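You operate a simulated robot arm through the tools that you are given. There is no shell and no other tool.

You run a simulated robot arm. Do the job below in one go: nothing can be reset, and whatever is moved stays where it is left.

TASK
Change the brass bars from star to delta and shut the box lid.
Fine: As drawn inside the green box lid; the long bar goes on the low red table; leave the lid bolts out.

Only the result counts: the job must be done as asked and must still hold three seconds after the hand-in. Knocking over, shifting, dropping, spilling or breaking anything else fails it. Lids that push on must go on centred and level and be pressed home; caps that screw on are set level and turned clockwise until they are tight.

THE ROBOT
A 7-joint arm with a two-finger parallel gripper, fixed in place. Base frame: the origin is on the floor under the middle of its stand, x ahead of it, y to its left, z up. Lengths are in mm, angles in degrees, forces in N, time in s.
It reaches about 1372 mm from its shoulder. Its first joint turns from -149.0 to 149.0 degrees. Payload 3.43 kg.
The tool frame sits at the grasp point between the pads (the TCP): z along the fingers, y along the line on which they close. The tips reach 30 mm beyond it. Largest opening 94 mm; finger width 28, thickness 10; the body of the gripper, 50 by 96 mm, starts 55 mm behind the TCP.
Orientation is that of the tool frame in the base frame, as a unit quaternion [w, x, y, z]. With the fingers straight down and closing along the base's y, the tool's x points along the base's -x, its y along +y and its z along -z.

THE INTERFACE
- The arm moves only by the tool nudge_tool. Its argument "deltas" is a list of rows, each a list of 2 entries, a list of its own where there are three numbers: the shift along the tool's x, y, z in mm, then the turn, a rotation vector about the tool's x, y, z in degrees. In form: [[[tx, ty, tz], [ax, ay, az]], ...]. A call has 1 to 20 rows; each row is the pose to reach, as a shift and turn from the pose commanded when the call began, along the tool's axes at that moment. "hand" is the finger opening in mm, from 0 to 94, set as the call begins (left out, the last holds). Each row takes 0.2 s and may step no farther than 50 mm and 8.6 degrees from the row before; otherwise, or with a gripper value out of range, the whole call is refused. A pose out of reach is approached as far as the arm can. The call stops where the force on the tool passes 40 N (or 10 N more than at its start, if that is more) or the arm is blocked; 0.2 s more then pass. The fingers move at their own pace (about 45 mm/s each) and stop on an object; they squeeze with about 35 N. The grip force told is the motor's: it shows also when the fingers shut on nothing. Time passes only in rows, and 0.2 s behind the last, so rows that repeat a pose let the fingers close. The reply holds the time, the measured pose of the TCP, the force on the tool along the base axes, the opening and the grip force, in the units named above and with some noise, with the torque about the TCP (base axes, N m) and any sound that the robot's microphone picked up.
- Cameras (640 x 400 px; columns grow to the right, rows downward): "scene" is fixed at [401.4, -648.5, 1145.5]; the picture's right is [0.82, -0.57, 0.00], its down [-0.21, -0.30, -0.93] and it looks along [0.53, 0.76, -0.37] (base axes); focal length 354 px, centre (320, 200). "wrist" rides on the gripper at [76, 14, -102] in the tool frame; the picture's right is [-0.18, 0.98, 0.00], its down [-0.75, -0.14, -0.64] and it looks along [-0.63, -0.12, 0.77] (tool axes); focal length 243 px, centre (320, 200). There is no depth. A picture from a camera that has moved, and an enlarged one, comes with that camera's place and axes in the base frame and with its lens.
- snapshot(camera): a new picture of that camera. It takes no simulated time.
- close_up(camera, box): a new picture of the part [left, top, right, bottom] of that camera's present view, enlarged. It takes no simulated time.
- sign_off(): hands the job in; it is judged then, once.

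Places have to be worked out from the pictures, the camera data and where the tool is seen. Open the gripper and draw the arm clear of the work before you hand the job in, unless the task says otherwise.

The tools are called after "Call:" as name(argument=value, ...) on one line, values as JSON. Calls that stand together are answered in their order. nudge_tool: Moves the arm, as the interface text tells. Its arguments: {"type":"object","properties":{"deltas":{"type":"array"},"hand":{"type":"number"}},"required":["deltas"]} The other tools are called the same way: snapshot (camera) takes a picture; close_up (camera, box) takes an enlarged picture of a part of a camera's view; sign_off () hands the job in.

At the start:

```text
time_s: 0.0
eef_pos: [703.9, 121.8, 931.9]
orientation: [0.0, -0.001, 1.0, 0.0]
wrist_force: [0.2, 0.4, 0.3]
torque: [-0.01, -0.01, 0.02]
grip_width: 94.0
grasp_force: 0.0
```

scene: 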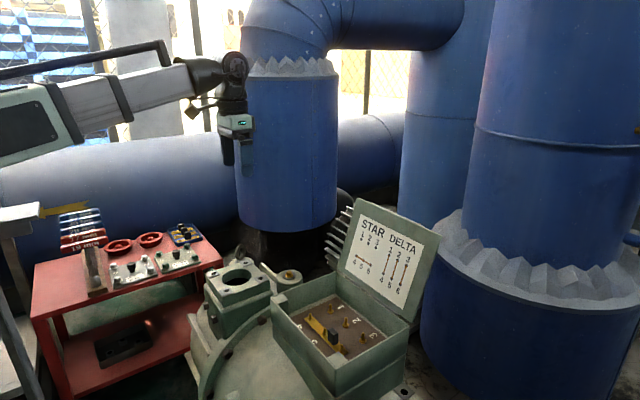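
wrist: 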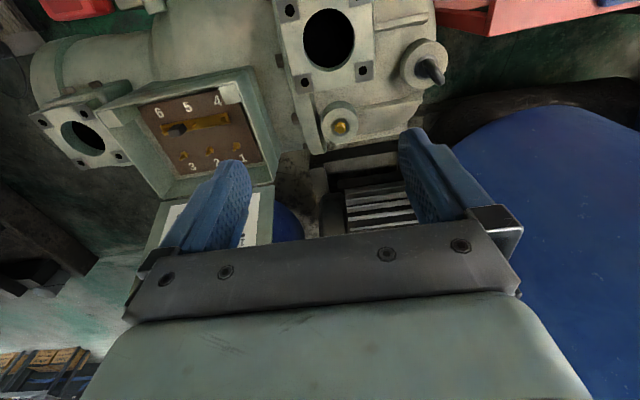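

I start by looking closely at the terminal box, the lid drawing and the red table.

Call:
close_up(camera="scene", box=[260, 270, 420, 390])

Call:
close_up(camera="scene", box=[330, 190, 450, 320])

Call:
close_up(camera="scene", box=[30, 200, 230, 300])

Call:
close_up(camera="wrist", box=[90, 60, 290, 220])

```text
3.33 times, centred on (340, 330) of scene
camera zoom: at [401.4, -648.5, 1145.5], right [0.82, -0.57, 0.0], down [-0.21, -0.3, -0.93], along [0.53, 0.76, -0.37], focal length 1181 px, centre (253, -233)
```

zoom: 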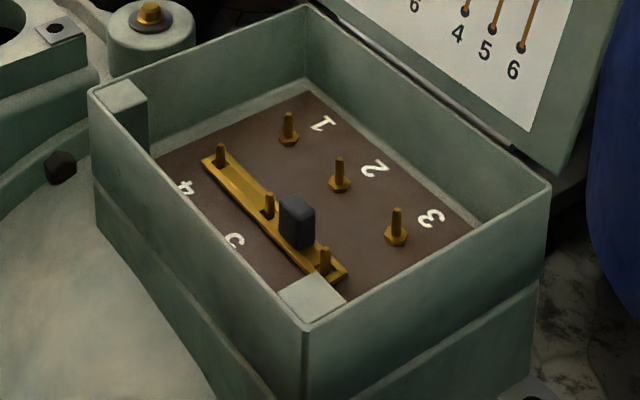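

```text
3.08 times, centred on (390, 255) of scene
camera zoom: at [401.4, -648.5, 1145.5], right [0.82, -0.57, 0.0], down [-0.21, -0.3, -0.93], along [0.53, 0.76, -0.37], focal length 1090 px, centre (105, 31)
```

zoom: 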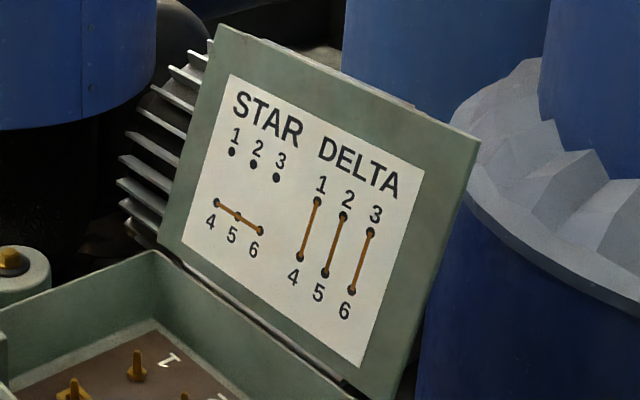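

```text
3.20 times, centred on (130, 250) of scene
camera zoom: at [401.4, -648.5, 1145.5], right [0.82, -0.57, 0.0], down [-0.21, -0.3, -0.93], along [0.53, 0.76, -0.37], focal length 1133 px, centre (928, 40)
```

zoom: 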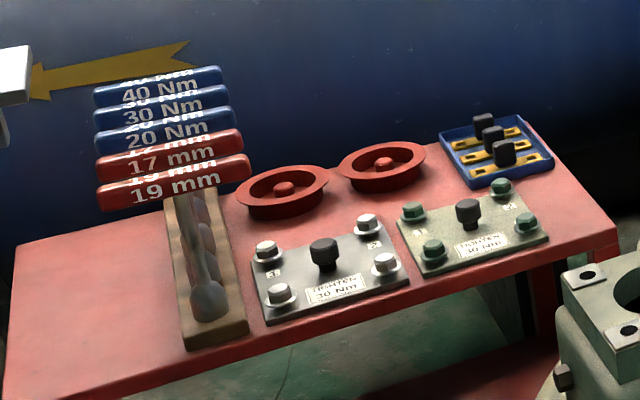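

```text
2.50 times, centred on (190, 140) of wrist
camera zoom: at [626.8, 137.8, 1034.2], right [0.18, 0.98, 0.0], down [0.75, -0.14, 0.64], along [0.63, -0.12, -0.77], focal length 606 px, centre (645, 350)
```

zoom: 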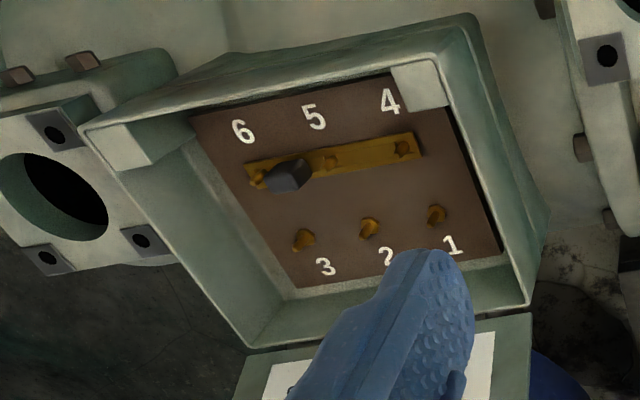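

The box has the long bar on 4-5-6; three short bars sit in a blue tray on the red table's far end. I raise the arm and move toward the table to see it and everything nearby from the wrist camera.

Call:
nudge_tool(deltas=[[[0, 0, -50], [0, 0, 0]], [[0, 50, -80], [0, 0, 0]], [[0, 100, -100], [0, 0, 0]], [[0, 150, -100], [0, 0, 0]], [[0, 200, -100], [0, 0, 0]], [[20, 250, -100], [0, 0, 0]], [[40, 290, -100], [0, 0, 0]]])

Call:
snapshot(camera="wrist")

Call:
snapshot(camera="scene")

```text
refused: row 2 steps farther than a row can; nothing moved
```

```text
taken
camera wrist: at [626.8, 137.8, 1034.2], right [0.18, 0.98, 0.0], down [0.75, -0.14, 0.64], along [0.63, -0.12, -0.77], focal length 243 px, centre (320, 200)
```

wrist: 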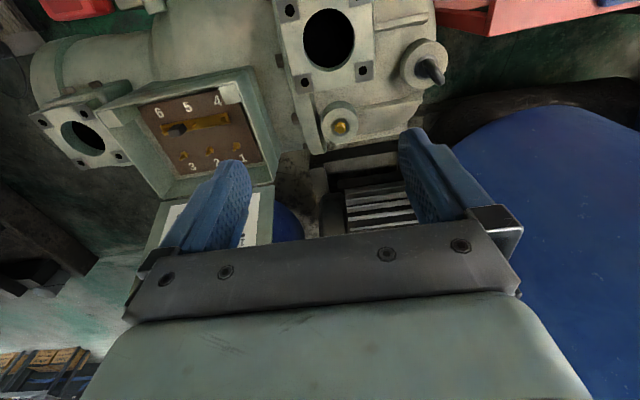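

```text
taken
```

scene: 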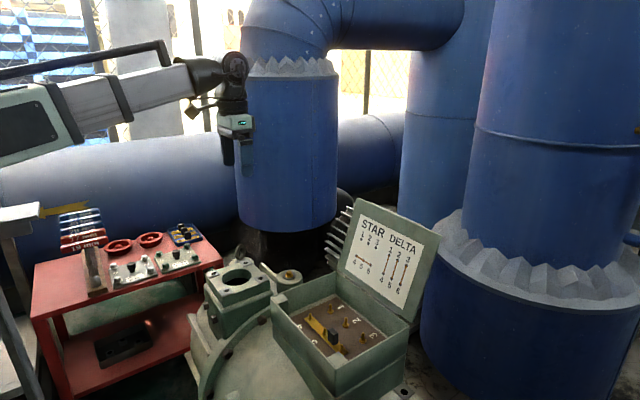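

The second row was a bit too long, so I redo it with shorter steps. I back toward the base first (x≈550) to stay clear of the blue vertical pipe, then go left over the table.

Call:
nudge_tool(deltas=[[[30, 0, -30], [0, 0, 0]], [[60, 0, -60], [0, 0, 0]], [[90, 0, -90], [0, 0, 0]], [[120, 20, -100], [0, 0, 0]], [[150, 50, -100], [0, 0, 0]], [[180, 85, -100], [0, 0, 0]], [[200, 125, -100], [0, 0, 0]], [[220, 165, -100], [0, 0, 0]]])

Call:
snapshot(camera="wrist")

Call:
snapshot(camera="scene")

```text
time_s: 1.8
eef_pos: [482.6, 287.0, 1030.2]
orientation: [0.0, 0.0, 1.0, 0.0]
wrist_force: [0.6, 0.1, 0.0]
torque: [-0.03, 0.02, 0.02]
grip_width: 94.1
grasp_force: 0.1
```

```text
taken
camera wrist: at [406.4, 302.5, 1133.6], right [0.18, 0.98, 0.0], down [0.75, -0.14, 0.64], along [0.63, -0.12, -0.77], focal length 243 px, centre (320, 200)
```

wrist: 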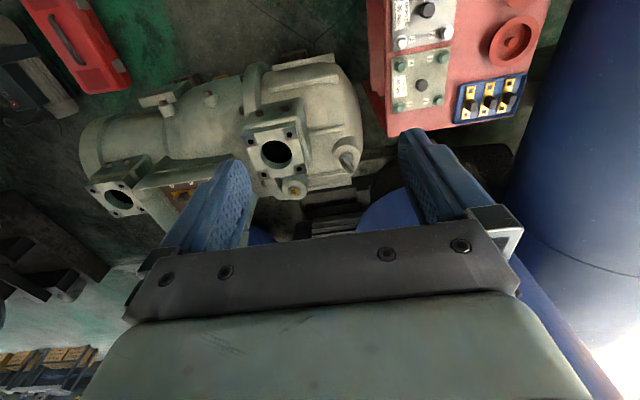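

```text
taken
```

scene: 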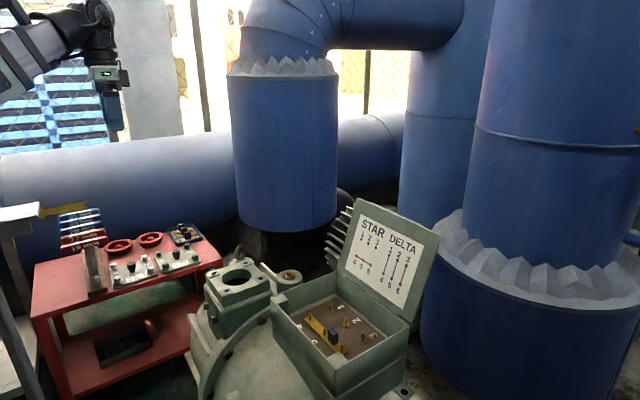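

The tray with the short bars triangulates to about (676, 685, 500) on the red table. I move left and lower to get a closer view, keeping away from the horizontal blue pipe behind the table.

Call:
nudge_tool(deltas=[[[0, 45, 0], [0, 0, 0]], [[0, 90, 0], [0, 0, 0]], [[0, 135, 0], [0, 0, 0]], [[0, 180, 10], [0, 0, 0]], [[0, 225, 30], [0, 0, 0]], [[0, 265, 60], [0, 0, 0]], [[0, 305, 90], [0, 0, 0]], [[0, 345, 120], [0, 0, 0]], [[0, 370, 150], [0, 0, 0]], [[0, 370, 180], [0, 0, 0]]])

Call:
snapshot(camera="wrist")

Call:
snapshot(camera="scene")

```text
time_s: 4.0
eef_pos: [483.3, 657.1, 851.1]
orientation: [0.0, 0.0, 1.0, 0.0]
wrist_force: [0.7, 0.7, 0.4]
torque: [-0.01, -0.06, 0.05]
grip_width: 94.1
grasp_force: 0.1
```

```text
taken
camera wrist: at [407.6, 673.2, 954.4], right [0.18, 0.98, 0.0], down [0.75, -0.14, 0.64], along [0.63, -0.12, -0.77], focal length 243 px, centre (320, 200)
```

wrist: 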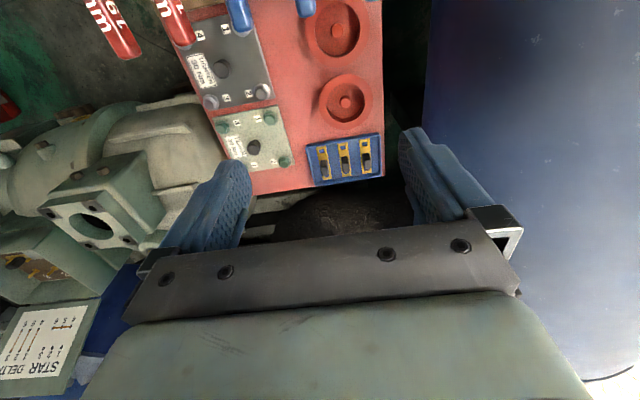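

```text
taken
```

scene: 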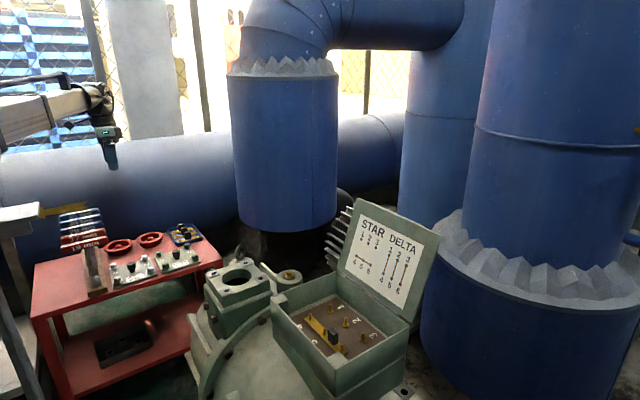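

Call:
close_up(camera="wrist", box=[180, 0, 400, 200])

Call:
close_up(camera="wrist", box=[300, 130, 390, 190])

Call:
close_up(camera="scene", box=[150, 215, 220, 260])

```text
2.00 times, centred on (290, 100) of wrist
camera zoom: at [407.6, 673.2, 954.4], right [0.18, 0.98, 0.0], down [0.75, -0.14, 0.64], along [0.63, -0.12, -0.77], focal length 485 px, centre (380, 400)
```

zoom: 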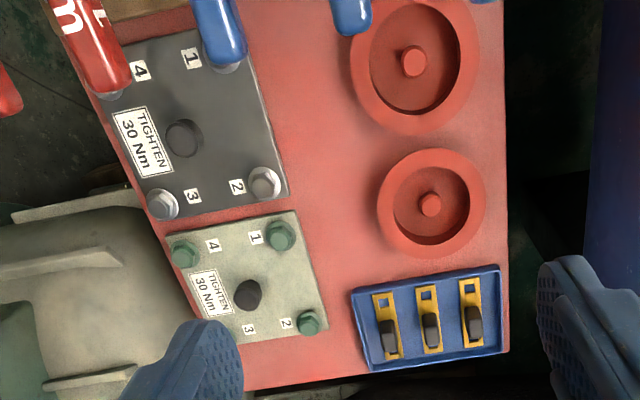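

```text
6.67 times, centred on (345, 160) of wrist
camera zoom: at [407.6, 673.2, 954.4], right [0.18, 0.98, 0.0], down [0.75, -0.14, 0.64], along [0.63, -0.12, -0.77], focal length 1618 px, centre (153, 467)
```

zoom: 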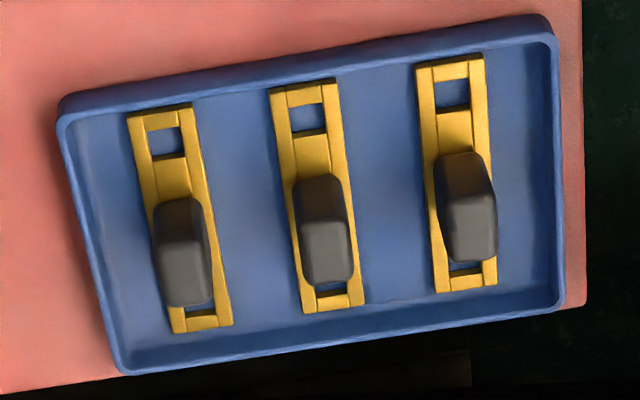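

```text
8.89 times, centred on (185, 238) of scene
camera zoom: at [401.4, -648.5, 1145.5], right [0.82, -0.57, 0.0], down [-0.21, -0.3, -0.93], along [0.53, 0.76, -0.37], focal length 3148 px, centre (1520, -133)
```

zoom: 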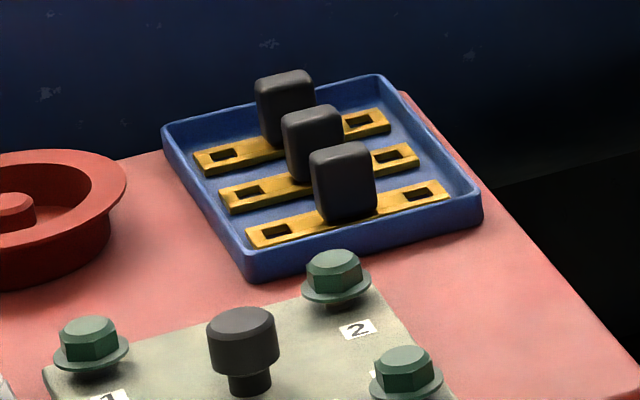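

The tray holds three short bars with plate-like handles along base x (at y≈632, 677, 722, x≈688). I now go back across to look down closely into the terminal box and measure the studs.

Call:
nudge_tool(deltas=[[[0, 0, -45], [0, 0, 0]], [[0, -30, -75], [0, 0, 0]], [[0, -75, -90], [0, 0, 0]], [[0, -122, -90], [0, 0, 0]], [[0, -170, -90], [0, 0, 0]], [[0, -218, -90], [0, 0, 0]], [[0, -266, -90], [0, 0, 0]], [[0, -314, -90], [0, 0, 0]], [[-10, -361, -90], [0, 0, 0]], [[-25, -407, -90], [0, 0, 0]], [[-40, -453, -90], [0, 0, 0]], [[-55, -499, -85], [0, 0, 0]], [[-70, -545, -75], [0, 0, 0]], [[-90, -588, -60], [0, 0, 0]], [[-110, -630, -45], [0, 0, 0]], [[-125, -672, -25], [0, 0, 0]], [[-140, -715, -5], [0, 0, 0]], [[-150, -750, 20], [0, 0, 0]], [[-157, -772, 45], [0, 0, 0]]])

Call:
snapshot(camera="wrist")

Call:
snapshot(camera="scene")

```text
time_s: 8.0
eef_pos: [639.5, -114.4, 803.8]
orientation: [-0.001, 0.0, 1.0, 0.0]
wrist_force: [0.9, 0.0, -0.1]
torque: [0.04, 0.0, 0.01]
grip_width: 93.5
grasp_force: 0.2
```

```text
taken
camera wrist: at [564.2, -99.2, 907.5], right [0.18, 0.98, 0.0], down [0.75, -0.14, 0.64], along [0.63, -0.12, -0.77], focal length 243 px, centre (320, 200)
```

wrist: 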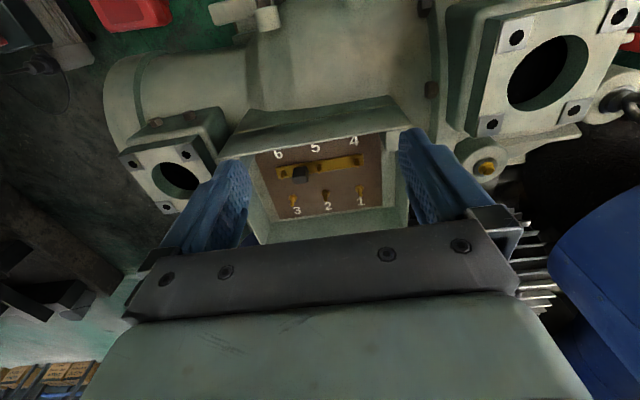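

```text
taken
```

scene: 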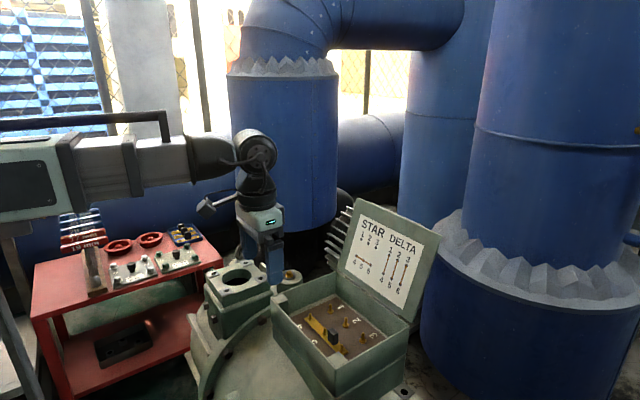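

Call:
close_up(camera="wrist", box=[230, 120, 410, 240])

Call:
close_up(camera="scene", box=[290, 285, 390, 365])

```text
3.33 times, centred on (320, 180) of wrist
camera zoom: at [564.2, -99.2, 907.5], right [0.18, 0.98, 0.0], down [0.75, -0.14, 0.64], along [0.63, -0.12, -0.77], focal length 809 px, centre (320, 267)
```

zoom: 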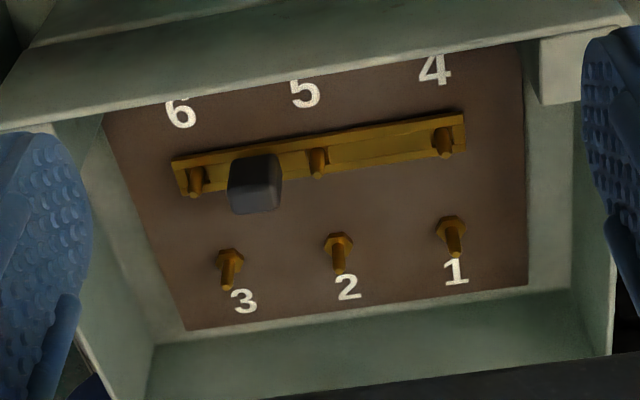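

```text
5.00 times, centred on (340, 325) of scene
camera zoom: at [401.4, -648.5, 1145.5], right [0.82, -0.57, 0.0], down [-0.21, -0.3, -0.93], along [0.53, 0.76, -0.37], focal length 1771 px, centre (220, -425)
```

zoom: 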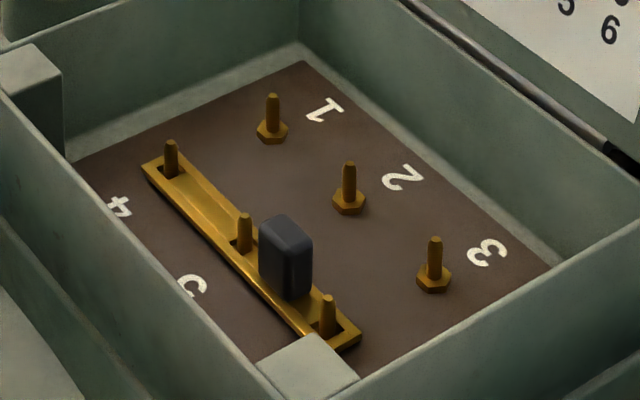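

Studs triangulate to x≈829/769 and y≈-78/-138/-197, tips near z≈590, long-bar handle near (769, -168). I check the fingertips in the wrist view to calibrate the camera against the tool, and look at the lid and rim.

Call:
close_up(camera="wrist", box=[150, 110, 270, 270])

Call:
close_up(camera="wrist", box=[380, 110, 520, 250])

Call:
close_up(camera="scene", box=[300, 190, 460, 400])

```text
2.50 times, centred on (210, 190) of wrist
camera zoom: at [564.2, -99.2, 907.5], right [0.18, 0.98, 0.0], down [0.75, -0.14, 0.64], along [0.63, -0.12, -0.77], focal length 606 px, centre (595, 225)
```

zoom: 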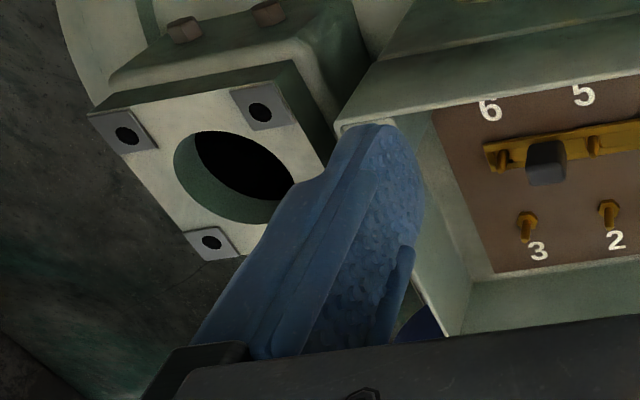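

```text
2.86 times, centred on (450, 180) of wrist
camera zoom: at [564.2, -99.2, 907.5], right [0.18, 0.98, 0.0], down [0.75, -0.14, 0.64], along [0.63, -0.12, -0.77], focal length 693 px, centre (-51, 257)
```

zoom: 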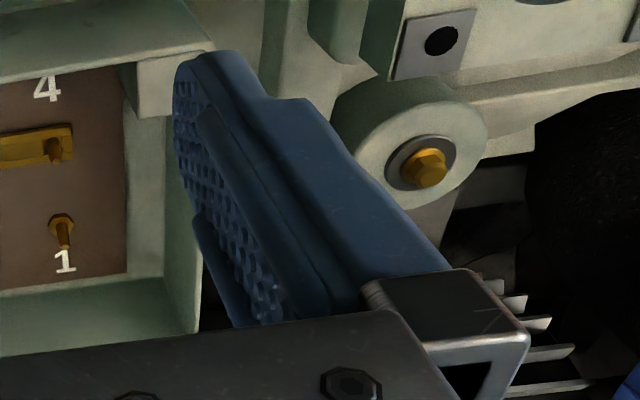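

```text
1.90 times, centred on (380, 295) of scene
camera zoom: at [401.4, -648.5, 1145.5], right [0.82, -0.57, 0.0], down [-0.21, -0.3, -0.93], along [0.53, 0.76, -0.37], focal length 675 px, centre (206, 19)
```

zoom: 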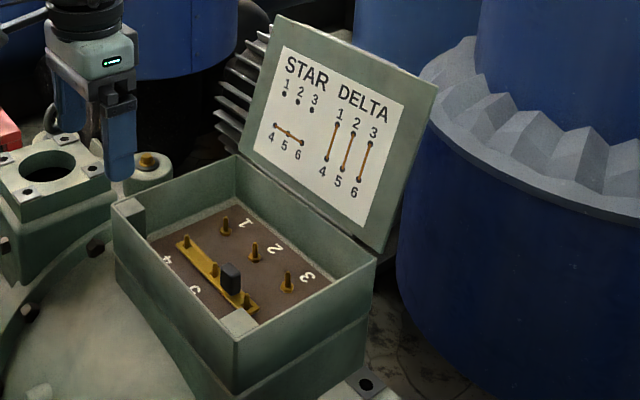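

The fingertips project about where expected, so the camera calibration is good to about a millimetre. I now turn the gripper 90° so it closes along base x, and move above the long bar's handle near (769, -168).

Call:
nudge_tool(deltas=[[[-12, -5, 0], [0, 0, 8.2]], [[-24, -10, 5], [0, 0, 16.4]], [[-36, -15, 10], [0, 0, 24.6]], [[-48, -20, 15], [0, 0, 32.8]], [[-60, -25, 20], [0, 0, 41]], [[-72, -30, 25], [0, 0, 49.2]], [[-84, -35, 30], [0, 0, 57.4]], [[-96, -40, 35], [0, 0, 65.6]], [[-108, -45, 40], [0, 0, 73.8]], [[-119, -50, 50], [0, 0, 82]], [[-129, -55, 60], [0, 0, 90]], [[-129, -55, 60], [0, 0, 90]]])

Call:
snapshot(camera="wrist")

Call:
snapshot(camera="scene")

```text
time_s: 10.6
eef_pos: [768.7, -170.0, 745.3]
orientation: [-0.001, 0.708, 0.706, 0.0]
wrist_force: [0.0, -0.2, 1.2]
torque: [-0.01, -0.01, -0.01]
grip_width: 94.0
grasp_force: 0.0
```

```text
taken
camera wrist: at [783.7, -92.2, 849.1], right [0.98, -0.19, 0.0], down [-0.14, -0.75, 0.64], along [-0.12, -0.63, -0.77], focal length 243 px, centre (320, 200)
```

wrist: 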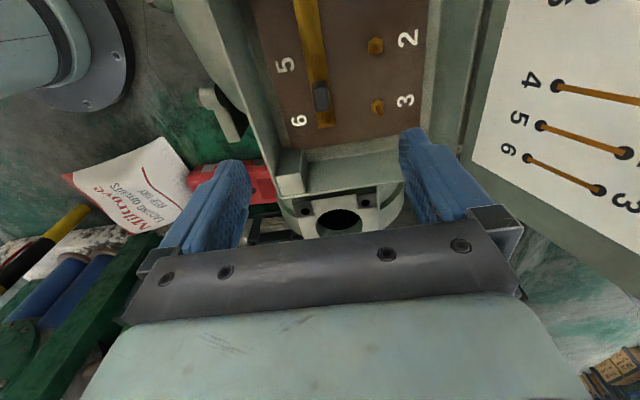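

```text
taken
```

scene: 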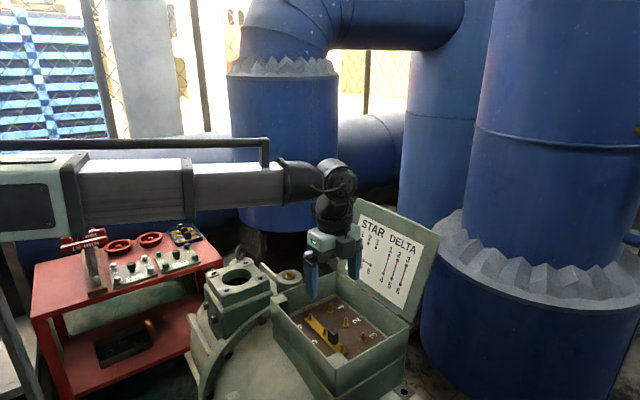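

I close the fingers to about 40 mm before descending, and zoom on the handle from this angle for a second fix.

Call:
close_up(camera="wrist", box=[260, 0, 440, 140])

Call:
close_up(camera="wrist", box=[270, 50, 390, 150])

Call:
nudge_tool(deltas=[[[0, 0, 20], [0, 0, 0]], [[0, 0, 40], [0, 0, 0]], [[0, 0, 40], [0, 0, 0]]], hand=40)

Call:
snapshot(camera="wrist")

```text
2.86 times, centred on (350, 70) of wrist
camera zoom: at [783.7, -92.2, 849.1], right [0.98, -0.19, 0.0], down [-0.14, -0.75, 0.64], along [-0.12, -0.63, -0.77], focal length 693 px, centre (234, 571)
```

zoom: 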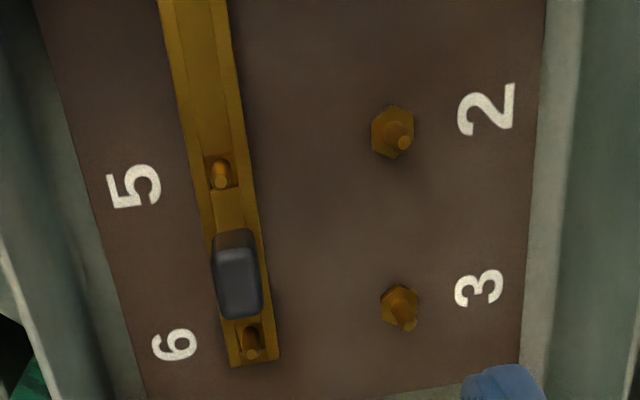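

```text
4.00 times, centred on (330, 100) of wrist
camera zoom: at [783.7, -92.2, 849.1], right [0.98, -0.19, 0.0], down [-0.14, -0.75, 0.64], along [-0.12, -0.63, -0.77], focal length 970 px, centre (280, 600)
```

zoom: 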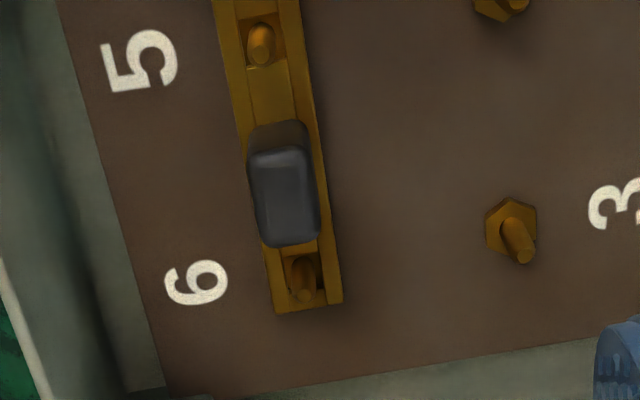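

```text
time_s: 11.4
eef_pos: [768.4, -169.1, 706.2]
orientation: [0.0, 0.708, 0.707, 0.0]
wrist_force: [0.0, 0.4, -1.1]
torque: [-0.01, -0.01, 0.02]
grip_width: 39.9
grasp_force: 0.0
```

```text
taken
camera wrist: at [783.3, -92.4, 809.2], right [0.98, -0.18, 0.0], down [-0.14, -0.75, 0.64], along [-0.12, -0.63, -0.77], focal length 243 px, centre (320, 200)
```

wrist: 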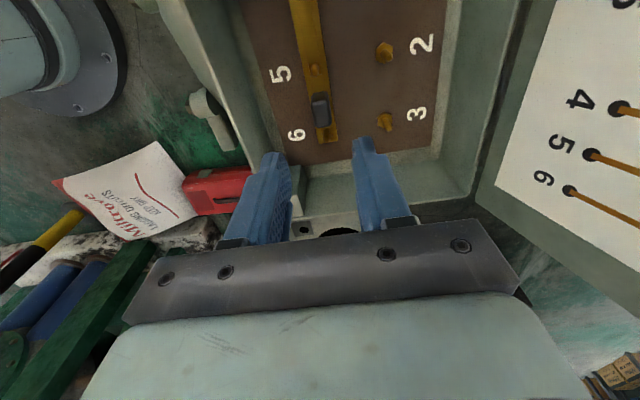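

Both views agree: the handle centre is about (771.4, -167.7), top near z≈604, ~13 mm thick along x. I line up and go down in steps to tip height just above the bar, fingers open 40.

Call:
nudge_tool(deltas=[[[1.3, 3, 20], [0, 0, 0]], [[1.3, 3, 40], [0, 0, 0]], [[1.3, 3, 60], [0, 0, 0]], [[1.3, 3, 75], [0, 0, 0]], [[1.3, 3, 75], [0, 0, 0]]])

Call:
close_up(camera="wrist", box=[220, 60, 420, 200])

Call:
close_up(camera="scene", box=[280, 260, 400, 370])

```text
time_s: 12.6
eef_pos: [771.8, -168.1, 631.8]
orientation: [0.0, 0.707, 0.707, -0.001]
wrist_force: [-0.4, -0.3, 0.4]
torque: [-0.02, 0.03, -0.04]
grip_width: 40.2
grasp_force: 0.1
```

```text
2.86 times, centred on (320, 130) of wrist
camera zoom: at [786.5, -90.9, 733.9], right [0.98, -0.18, 0.0], down [-0.14, -0.75, 0.64], along [-0.12, -0.63, -0.77], focal length 693 px, centre (320, 400)
```

zoom: 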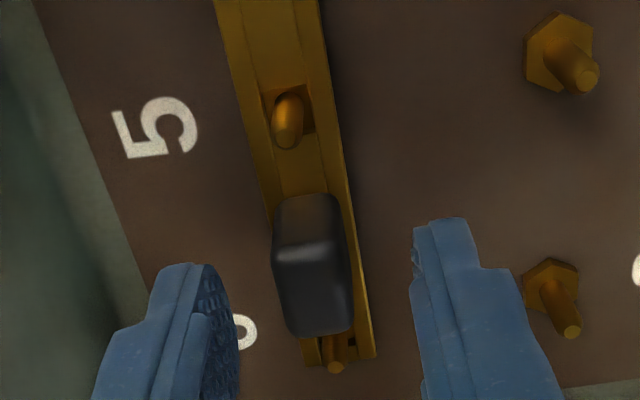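

```text
3.64 times, centred on (340, 315) of scene
camera zoom: at [401.4, -648.5, 1145.5], right [0.82, -0.57, 0.0], down [-0.21, -0.3, -0.93], along [0.53, 0.76, -0.37], focal length 1288 px, centre (247, -218)
```

zoom: 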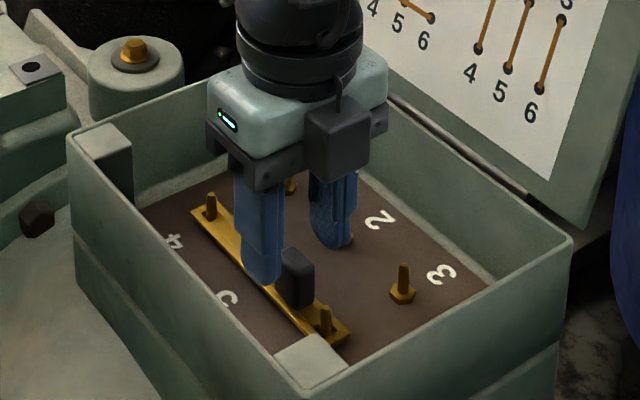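

The handle is well centred between the fingers. I go down the last ~19 mm and close on the handle.

Call:
nudge_tool(deltas=[[[0, 0.3, 10], [0, 0, 0]], [[0, 0.3, 18.5], [0, 0, 0]], [[0, 0.3, 18.5], [0, 0, 0]]])

Call:
nudge_tool(deltas=[[[0, 0, 0], [0, 0, 0]], [[0, 0, 0], [0, 0, 0]], [[0, 0, 0], [0, 0, 0]], [[0, 0, 0], [0, 0, 0]]], hand=0)

Call:
close_up(camera="wrist", box=[220, 60, 420, 200])

Call:
close_up(camera="scene", box=[280, 260, 400, 370])

```text
time_s: 13.4
eef_pos: [771.9, -168.8, 613.8]
orientation: [0.0, 0.707, 0.707, -0.001]
wrist_force: [0.1, 0.3, 0.1]
torque: [-0.01, 0.01, -0.02]
grip_width: 40.1
grasp_force: 0.0
```

```text
time_s: 14.4
eef_pos: [772.0, -168.4, 613.1]
orientation: [0.0, 0.707, 0.707, 0.0]
wrist_force: [-0.4, -0.1, 0.4]
torque: [-0.01, -0.02, 0.01]
grip_width: 15.0
grasp_force: 35.1
```

```text
2.86 times, centred on (320, 130) of wrist
camera zoom: at [786.3, -90.9, 715.7], right [0.98, -0.18, 0.0], down [-0.14, -0.75, 0.64], along [-0.12, -0.63, -0.77], focal length 693 px, centre (320, 400)
```

zoom: 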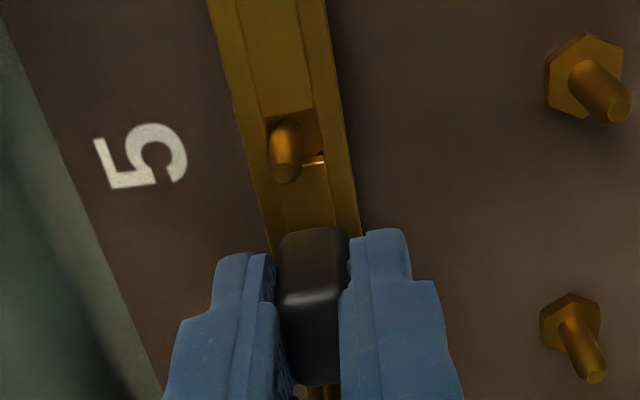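

```text
3.64 times, centred on (340, 315) of scene
camera zoom: at [401.4, -648.5, 1145.5], right [0.82, -0.57, 0.0], down [-0.21, -0.3, -0.93], along [0.53, 0.76, -0.37], focal length 1288 px, centre (247, -218)
```

zoom: 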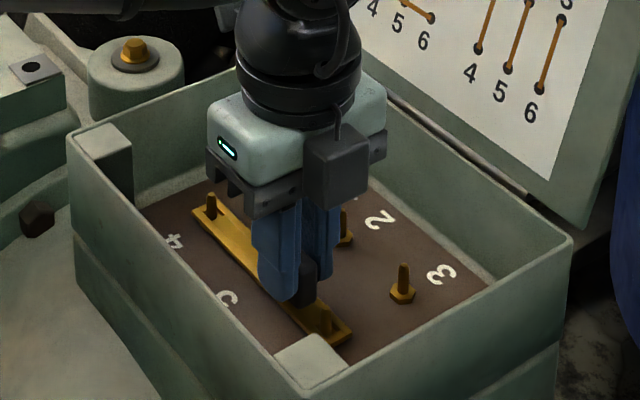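

Gripped (15 mm, 35 N). Lifting straight up slowly to clear the stud tips.

Call:
nudge_tool(deltas=[[[0, 0, -8], [0, 0, 0]], [[0, 0, -18], [0, 0, 0]], [[0, 0, -30], [0, 0, 0]], [[0, 0, -45], [0, 0, 0]], [[0, 0, -60], [0, 0, 0]], [[0, 0, -60], [0, 0, 0]]])

Call:
snapshot(camera="wrist")

Call:
close_up(camera="scene", box=[260, 220, 420, 370])

```text
time_s: 15.8
eef_pos: [772.4, -168.8, 672.6]
orientation: [0.0, 0.707, 0.707, 0.0]
wrist_force: [-0.3, -0.1, -0.2]
torque: [0.0, -0.03, 0.01]
grip_width: 15.3
grasp_force: 35.1
```

```text
taken
camera wrist: at [786.9, -91.0, 775.5], right [0.98, -0.18, 0.0], down [-0.14, -0.75, 0.64], along [-0.12, -0.63, -0.77], focal length 243 px, centre (320, 200)
```

wrist: 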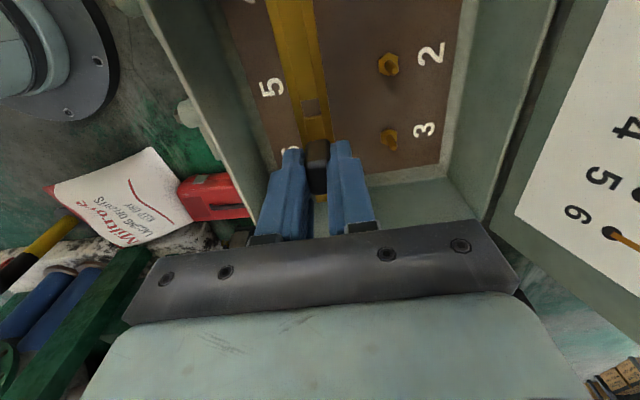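

```text
2.67 times, centred on (340, 295) of scene
camera zoom: at [401.4, -648.5, 1145.5], right [0.82, -0.57, 0.0], down [-0.21, -0.3, -0.93], along [0.53, 0.76, -0.37], focal length 944 px, centre (267, -53)
```

zoom: 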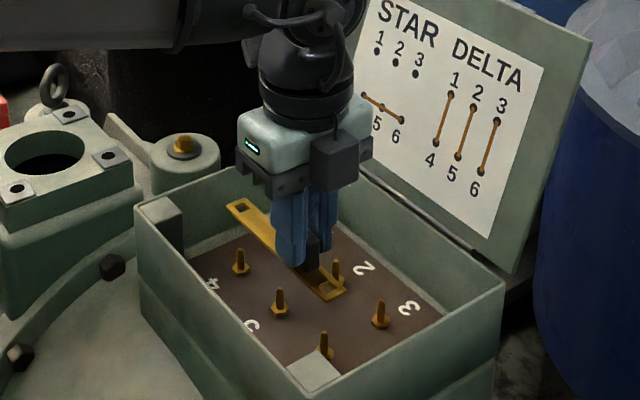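

The bar came off level. I raise it, turn the gripper back so the bar lies along base x, and carry it toward the table.

Call:
nudge_tool(deltas=[[[0, 0, -45], [0, 0, 0]], [[0, 0, -90], [0, 0, 0]], [[0, 0, -130], [0, 0, 0]], [[0, -15, -150], [0, 0, -8.2]], [[5, -35, -155], [0, 0, -16.4]], [[10, -55, -155], [0, 0, -24.6]], [[20, -75, -155], [0, 0, -32.8]], [[30, -95, -155], [0, 0, -41]], [[45, -115, -155], [0, 0, -49.2]], [[60, -135, -155], [0, 0, -57.4]], [[80, -150, -155], [0, 0, -65.6]], [[105, -165, -155], [0, 0, -73.8]], [[135, -175, -155], [0, 0, -82]], [[170, -180, -155], [0, 0, -90]], [[215, -185, -155], [0, 0, -90]], [[262, -190, -155], [0, 0, -90]], [[310, -193, -155], [0, 0, -90]], [[358, -196, -155], [0, 0, -90]], [[406, -200, -155], [0, 0, -90]], [[454, -203, -155], [0, 0, -90]]])

Call:
snapshot(camera="wrist")

Call:
snapshot(camera="scene")

```text
time_s: 20.0
eef_pos: [568.3, 286.7, 827.1]
orientation: [0.0, 0.001, 1.0, 0.0]
wrist_force: [-0.1, 0.4, -0.6]
torque: [0.0, -0.01, -0.02]
grip_width: 14.8
grasp_force: 35.1
```

```text
taken
camera wrist: at [492.9, 302.9, 930.7], right [0.19, 0.98, 0.0], down [0.75, -0.14, 0.64], along [0.63, -0.12, -0.77], focal length 243 px, centre (320, 200)
```

wrist: 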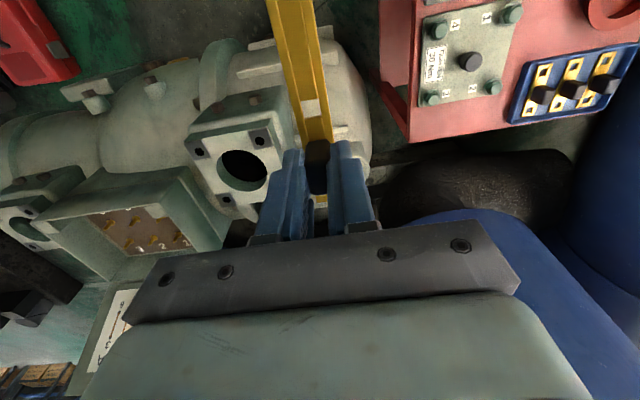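

```text
taken
```

scene: 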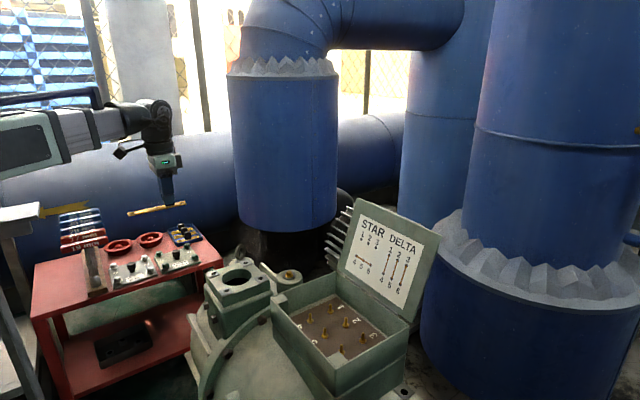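

Bar held level along x with its long end toward the base. Table top is at about z≈491. I move over the free strip between the plates and hand wheels (x≈575, y≈602) at safe height and look.

Call:
nudge_tool(deltas=[[[0, 45, 0], [0, 0, 0]], [[0, 92, 0], [0, 0, 0]], [[-2, 139, 0], [0, 0, 0]], [[-4, 186, 0], [0, 0, 0]], [[-6, 233, 0], [0, 0, 0]], [[-7, 275, 0], [0, 0, 0]], [[-7, 305, 15], [0, 0, 0]], [[-7, 315, 40], [0, 0, 0]], [[-7, 315, 40], [0, 0, 0]]])

Call:
snapshot(camera="wrist")

Call:
close_up(camera="scene", box=[30, 180, 230, 300])

```text
time_s: 22.0
eef_pos: [575.7, 601.8, 788.6]
orientation: [0.0, 0.001, 1.0, 0.0]
wrist_force: [0.7, 0.3, -1.1]
torque: [0.03, -0.02, -0.01]
grip_width: 15.3
grasp_force: 35.2
```

```text
taken
camera wrist: at [499.9, 616.7, 891.2], right [0.18, 0.98, 0.0], down [0.75, -0.14, 0.64], along [0.63, -0.12, -0.77], focal length 243 px, centre (320, 200)
```

wrist: 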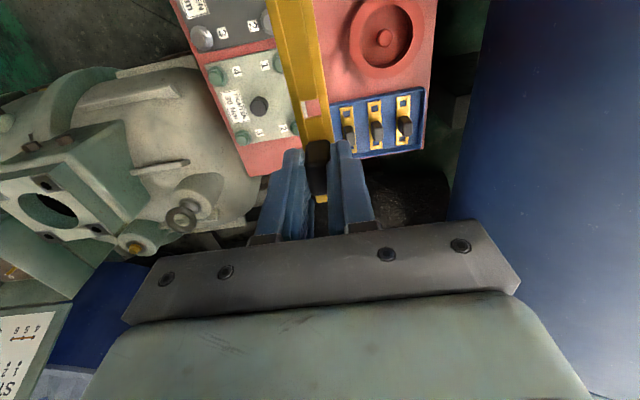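

```text
3.20 times, centred on (130, 240) of scene
camera zoom: at [401.4, -648.5, 1145.5], right [0.82, -0.57, 0.0], down [-0.21, -0.3, -0.93], along [0.53, 0.76, -0.37], focal length 1133 px, centre (928, 72)
```

zoom: 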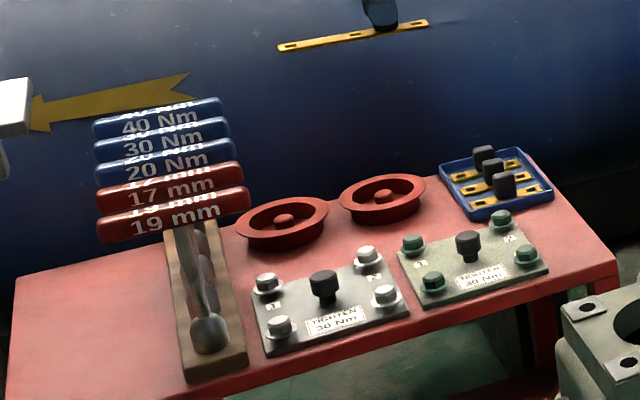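

Call:
close_up(camera="wrist", box=[190, 0, 440, 180])

Call:
close_up(camera="scene", box=[100, 215, 220, 295])

```text
2.22 times, centred on (315, 90) of wrist
camera zoom: at [499.9, 616.7, 891.2], right [0.18, 0.98, 0.0], down [0.75, -0.14, 0.64], along [0.63, -0.12, -0.77], focal length 539 px, centre (331, 444)
```

zoom: 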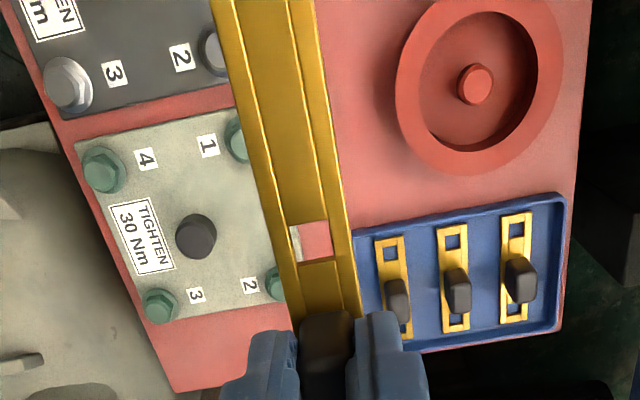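

```text
5.00 times, centred on (160, 255) of scene
camera zoom: at [401.4, -648.5, 1145.5], right [0.82, -0.57, 0.0], down [-0.21, -0.3, -0.93], along [0.53, 0.76, -0.37], focal length 1771 px, centre (1120, -75)
```

zoom: 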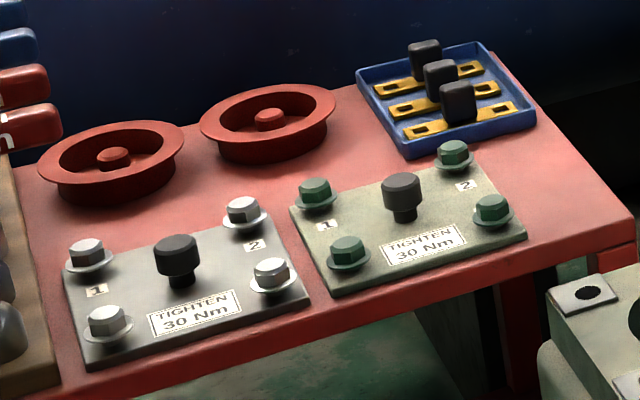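

The free strip runs y≈574–645 between plates and wheels, with the tray starting at x≈628 and the wrench handles ending at x≈417. I aim the handle at (568, 608) and descend most of the way.

Call:
nudge_tool(deltas=[[[8, 6, 0], [0, 0, 0]], [[8, 6, 45], [0, 0, 0]], [[8, 6, 90], [0, 0, 0]], [[8, 6, 135], [0, 0, 0]], [[8, 6, 175], [0, 0, 0]], [[8, 6, 205], [0, 0, 0]], [[8, 6, 225], [0, 0, 0]], [[8, 6, 225], [0, 0, 0]]])

Call:
snapshot(camera="wrist")

Call:
close_up(camera="scene", box=[70, 190, 230, 300])

```text
time_s: 23.8
eef_pos: [568.1, 606.8, 562.3]
orientation: [0.0, 0.0, 1.0, 0.0]
wrist_force: [0.3, -1.3, -1.0]
torque: [-0.01, 0.02, 0.01]
grip_width: 15.0
grasp_force: 35.1
```

```text
taken
camera wrist: at [492.4, 622.2, 665.9], right [0.18, 0.98, 0.0], down [0.75, -0.14, 0.64], along [0.63, -0.12, -0.77], focal length 243 px, centre (320, 200)
```

wrist: 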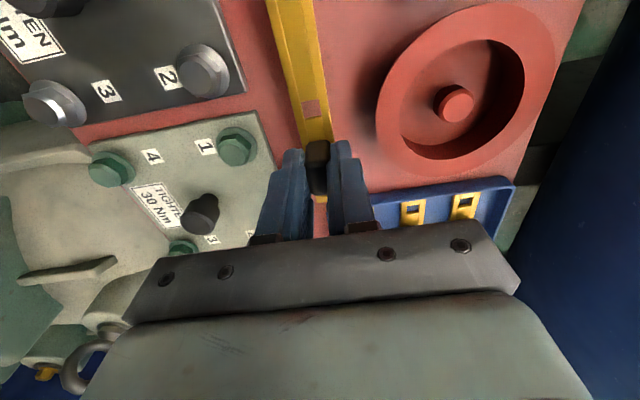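

```text
3.64 times, centred on (150, 245) of scene
camera zoom: at [401.4, -648.5, 1145.5], right [0.82, -0.57, 0.0], down [-0.21, -0.3, -0.93], along [0.53, 0.76, -0.37], focal length 1288 px, centre (938, 36)
```

zoom: 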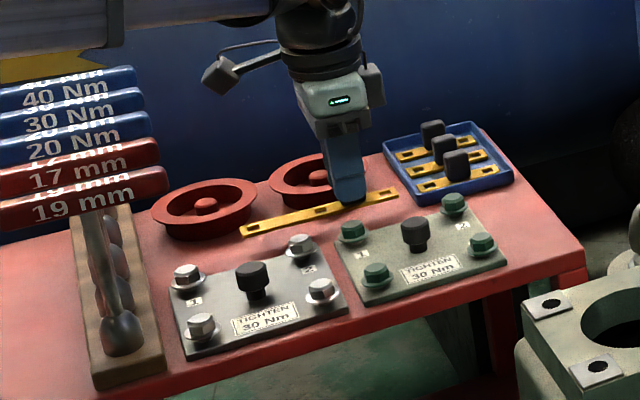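

Bar is hanging just above the strip, clear on both sides. I lower it to just above the table and check forces.

Call:
nudge_tool(deltas=[[[0, 0, 8], [0, 0, 0]], [[0, 0, 15], [0, 0, 0]], [[0, 0, 20], [0, 0, 0]], [[0, 0, 22], [0, 0, 0]], [[0, 0, 22], [0, 0, 0]]])

Call:
close_up(camera="scene", box=[120, 220, 200, 270])

Call:
snapshot(camera="wrist")

```text
time_s: 25.0
eef_pos: [567.1, 607.5, 543.5]
orientation: [0.001, -0.001, 1.0, 0.001]
wrist_force: [-0.2, 2.5, 22.3]
torque: [0.02, 0.62, -0.03]
grip_width: 14.9
grasp_force: 35.4
```

```text
8.00 times, centred on (160, 245) of scene
camera zoom: at [401.4, -648.5, 1145.5], right [0.82, -0.57, 0.0], down [-0.21, -0.3, -0.93], along [0.53, 0.76, -0.37], focal length 2834 px, centre (1600, -160)
```

zoom: 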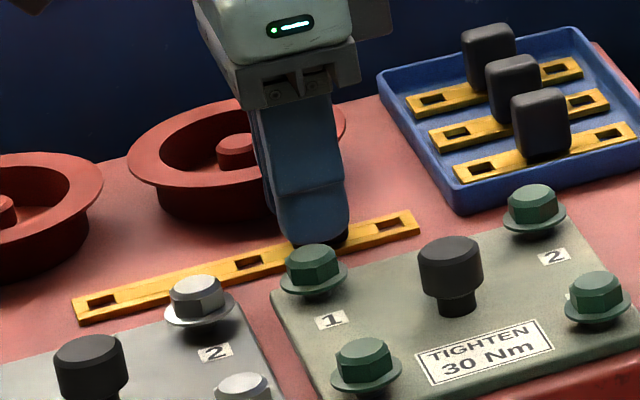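

```text
taken
camera wrist: at [492.2, 622.1, 645.5], right [0.18, 0.98, 0.0], down [0.75, -0.14, 0.64], along [0.63, -0.12, -0.77], focal length 243 px, centre (320, 200)
```

wrist: 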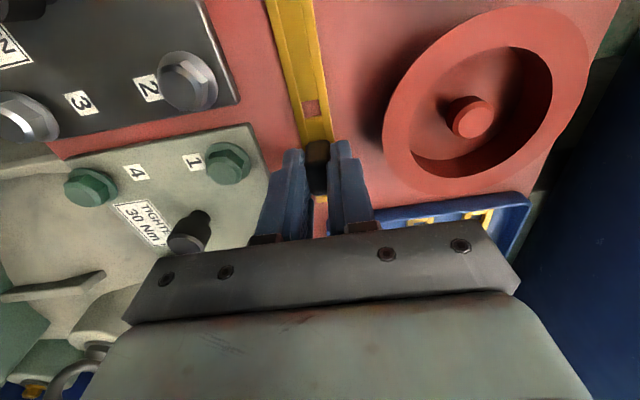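

Contact at z≈543.5, with the load centred on the bar middle, so it is lying flat on the table. I ease off the pressure, then open the fingers just a little.

Call:
nudge_tool(deltas=[[[0, 0, -2], [0, 0, 0]], [[0, 0, -2.8], [0, 0, 0]], [[0, 0, -2.8], [0, 0, 0]]])

Call:
nudge_tool(deltas=[[[0, 0, 0], [0, 0, 0]], [[0, 0, 0], [0, 0, 0]], [[0, 0, 0], [0, 0, 0]]], hand=30)

Call:
close_up(camera="wrist", box=[220, 60, 420, 250])

Call:
close_up(camera="scene", box=[120, 220, 200, 270])

```text
time_s: 25.8
eef_pos: [568.6, 604.4, 543.4]
orientation: [0.0, 0.0, 1.0, 0.0]
wrist_force: [0.6, 0.5, -0.4]
torque: [-0.03, -0.01, -0.02]
grip_width: 15.1
grasp_force: 35.0
```

```text
time_s: 26.6
eef_pos: [568.8, 606.7, 544.7]
orientation: [0.0, 0.001, 1.0, 0.0]
wrist_force: [-0.1, 0.1, 0.2]
torque: [-0.01, -0.04, -0.01]
grip_width: 29.9
grasp_force: 0.1
```

```text
2.11 times, centred on (320, 155) of wrist
camera zoom: at [492.4, 622.0, 646.8], right [0.18, 0.98, 0.0], down [0.75, -0.14, 0.64], along [0.63, -0.12, -0.77], focal length 511 px, centre (320, 295)
```

zoom: 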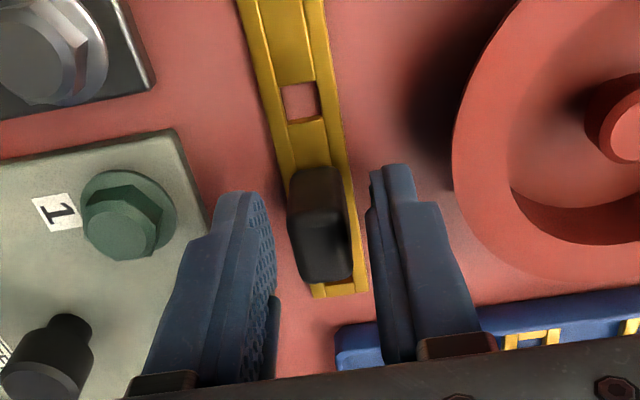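

```text
8.00 times, centred on (160, 245) of scene
camera zoom: at [401.4, -648.5, 1145.5], right [0.82, -0.57, 0.0], down [-0.21, -0.3, -0.93], along [0.53, 0.76, -0.37], focal length 2834 px, centre (1600, -160)
```

zoom: 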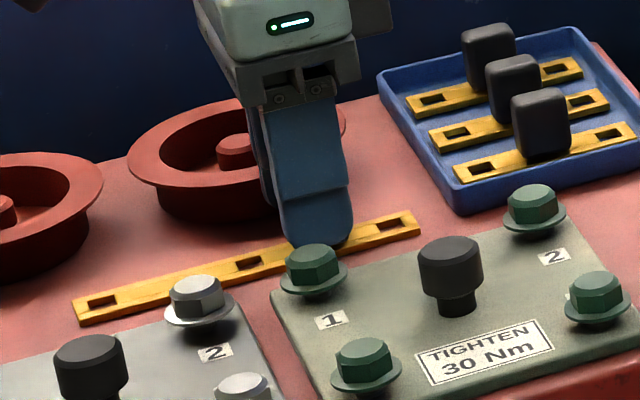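

The long bar is resting flat on the table with the handle free. I lift straight up, then move over the tray toward the first short bar (handle ≈(678, 633)).

Call:
nudge_tool(deltas=[[[0, 0, -15], [0, 0, 0]], [[0, 0, -40], [0, 0, 0]], [[0, 0, -80], [0, 0, 0]], [[0, 0, -110], [0, 0, 0]], [[-40, 10, -120], [0, 0, 0]], [[-80, 20, -120], [0, 0, 0]], [[-110, 27, -120], [0, 0, 0]], [[-110, 27, -90], [0, 0, 0]], [[-110, 27, -90], [0, 0, 0]]], hand=30)

Call:
snapshot(camera="wrist")

Call:
close_up(camera="wrist", box=[260, 60, 460, 200])

Call:
close_up(camera="scene", box=[120, 200, 230, 280])

```text
time_s: 28.6
eef_pos: [677.5, 634.8, 633.5]
orientation: [0.0, 0.0, 1.0, 0.0]
wrist_force: [-0.4, -0.1, -0.5]
torque: [-0.02, -0.01, 0.01]
grip_width: 29.8
grasp_force: 0.1
```

```text
taken
camera wrist: at [602.8, 649.8, 737.1], right [0.18, 0.98, 0.0], down [0.75, -0.14, 0.64], along [0.63, -0.12, -0.77], focal length 243 px, centre (320, 200)
```

wrist: 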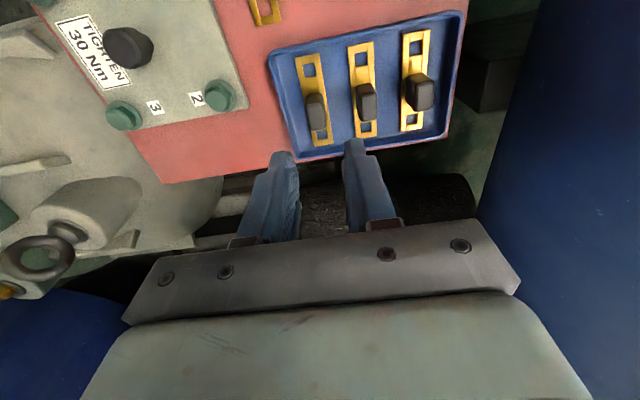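

```text
2.86 times, centred on (360, 130) of wrist
camera zoom: at [602.8, 649.8, 737.1], right [0.18, 0.98, 0.0], down [0.75, -0.14, 0.64], along [0.63, -0.12, -0.77], focal length 693 px, centre (206, 400)
```

zoom: 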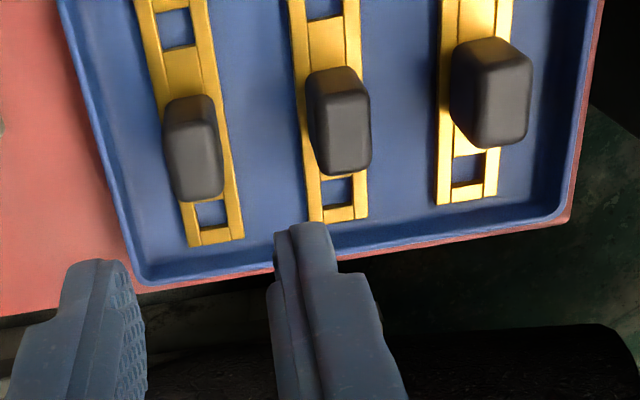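

```text
5.00 times, centred on (175, 240) of scene
camera zoom: at [401.4, -648.5, 1145.5], right [0.82, -0.57, 0.0], down [-0.21, -0.3, -0.93], along [0.53, 0.76, -0.37], focal length 1771 px, centre (1045, 0)
```

zoom: 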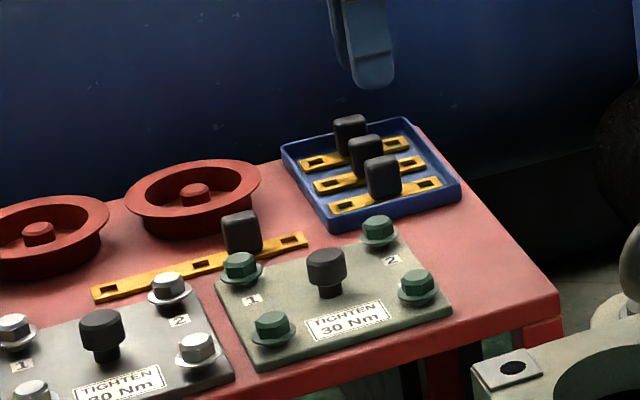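

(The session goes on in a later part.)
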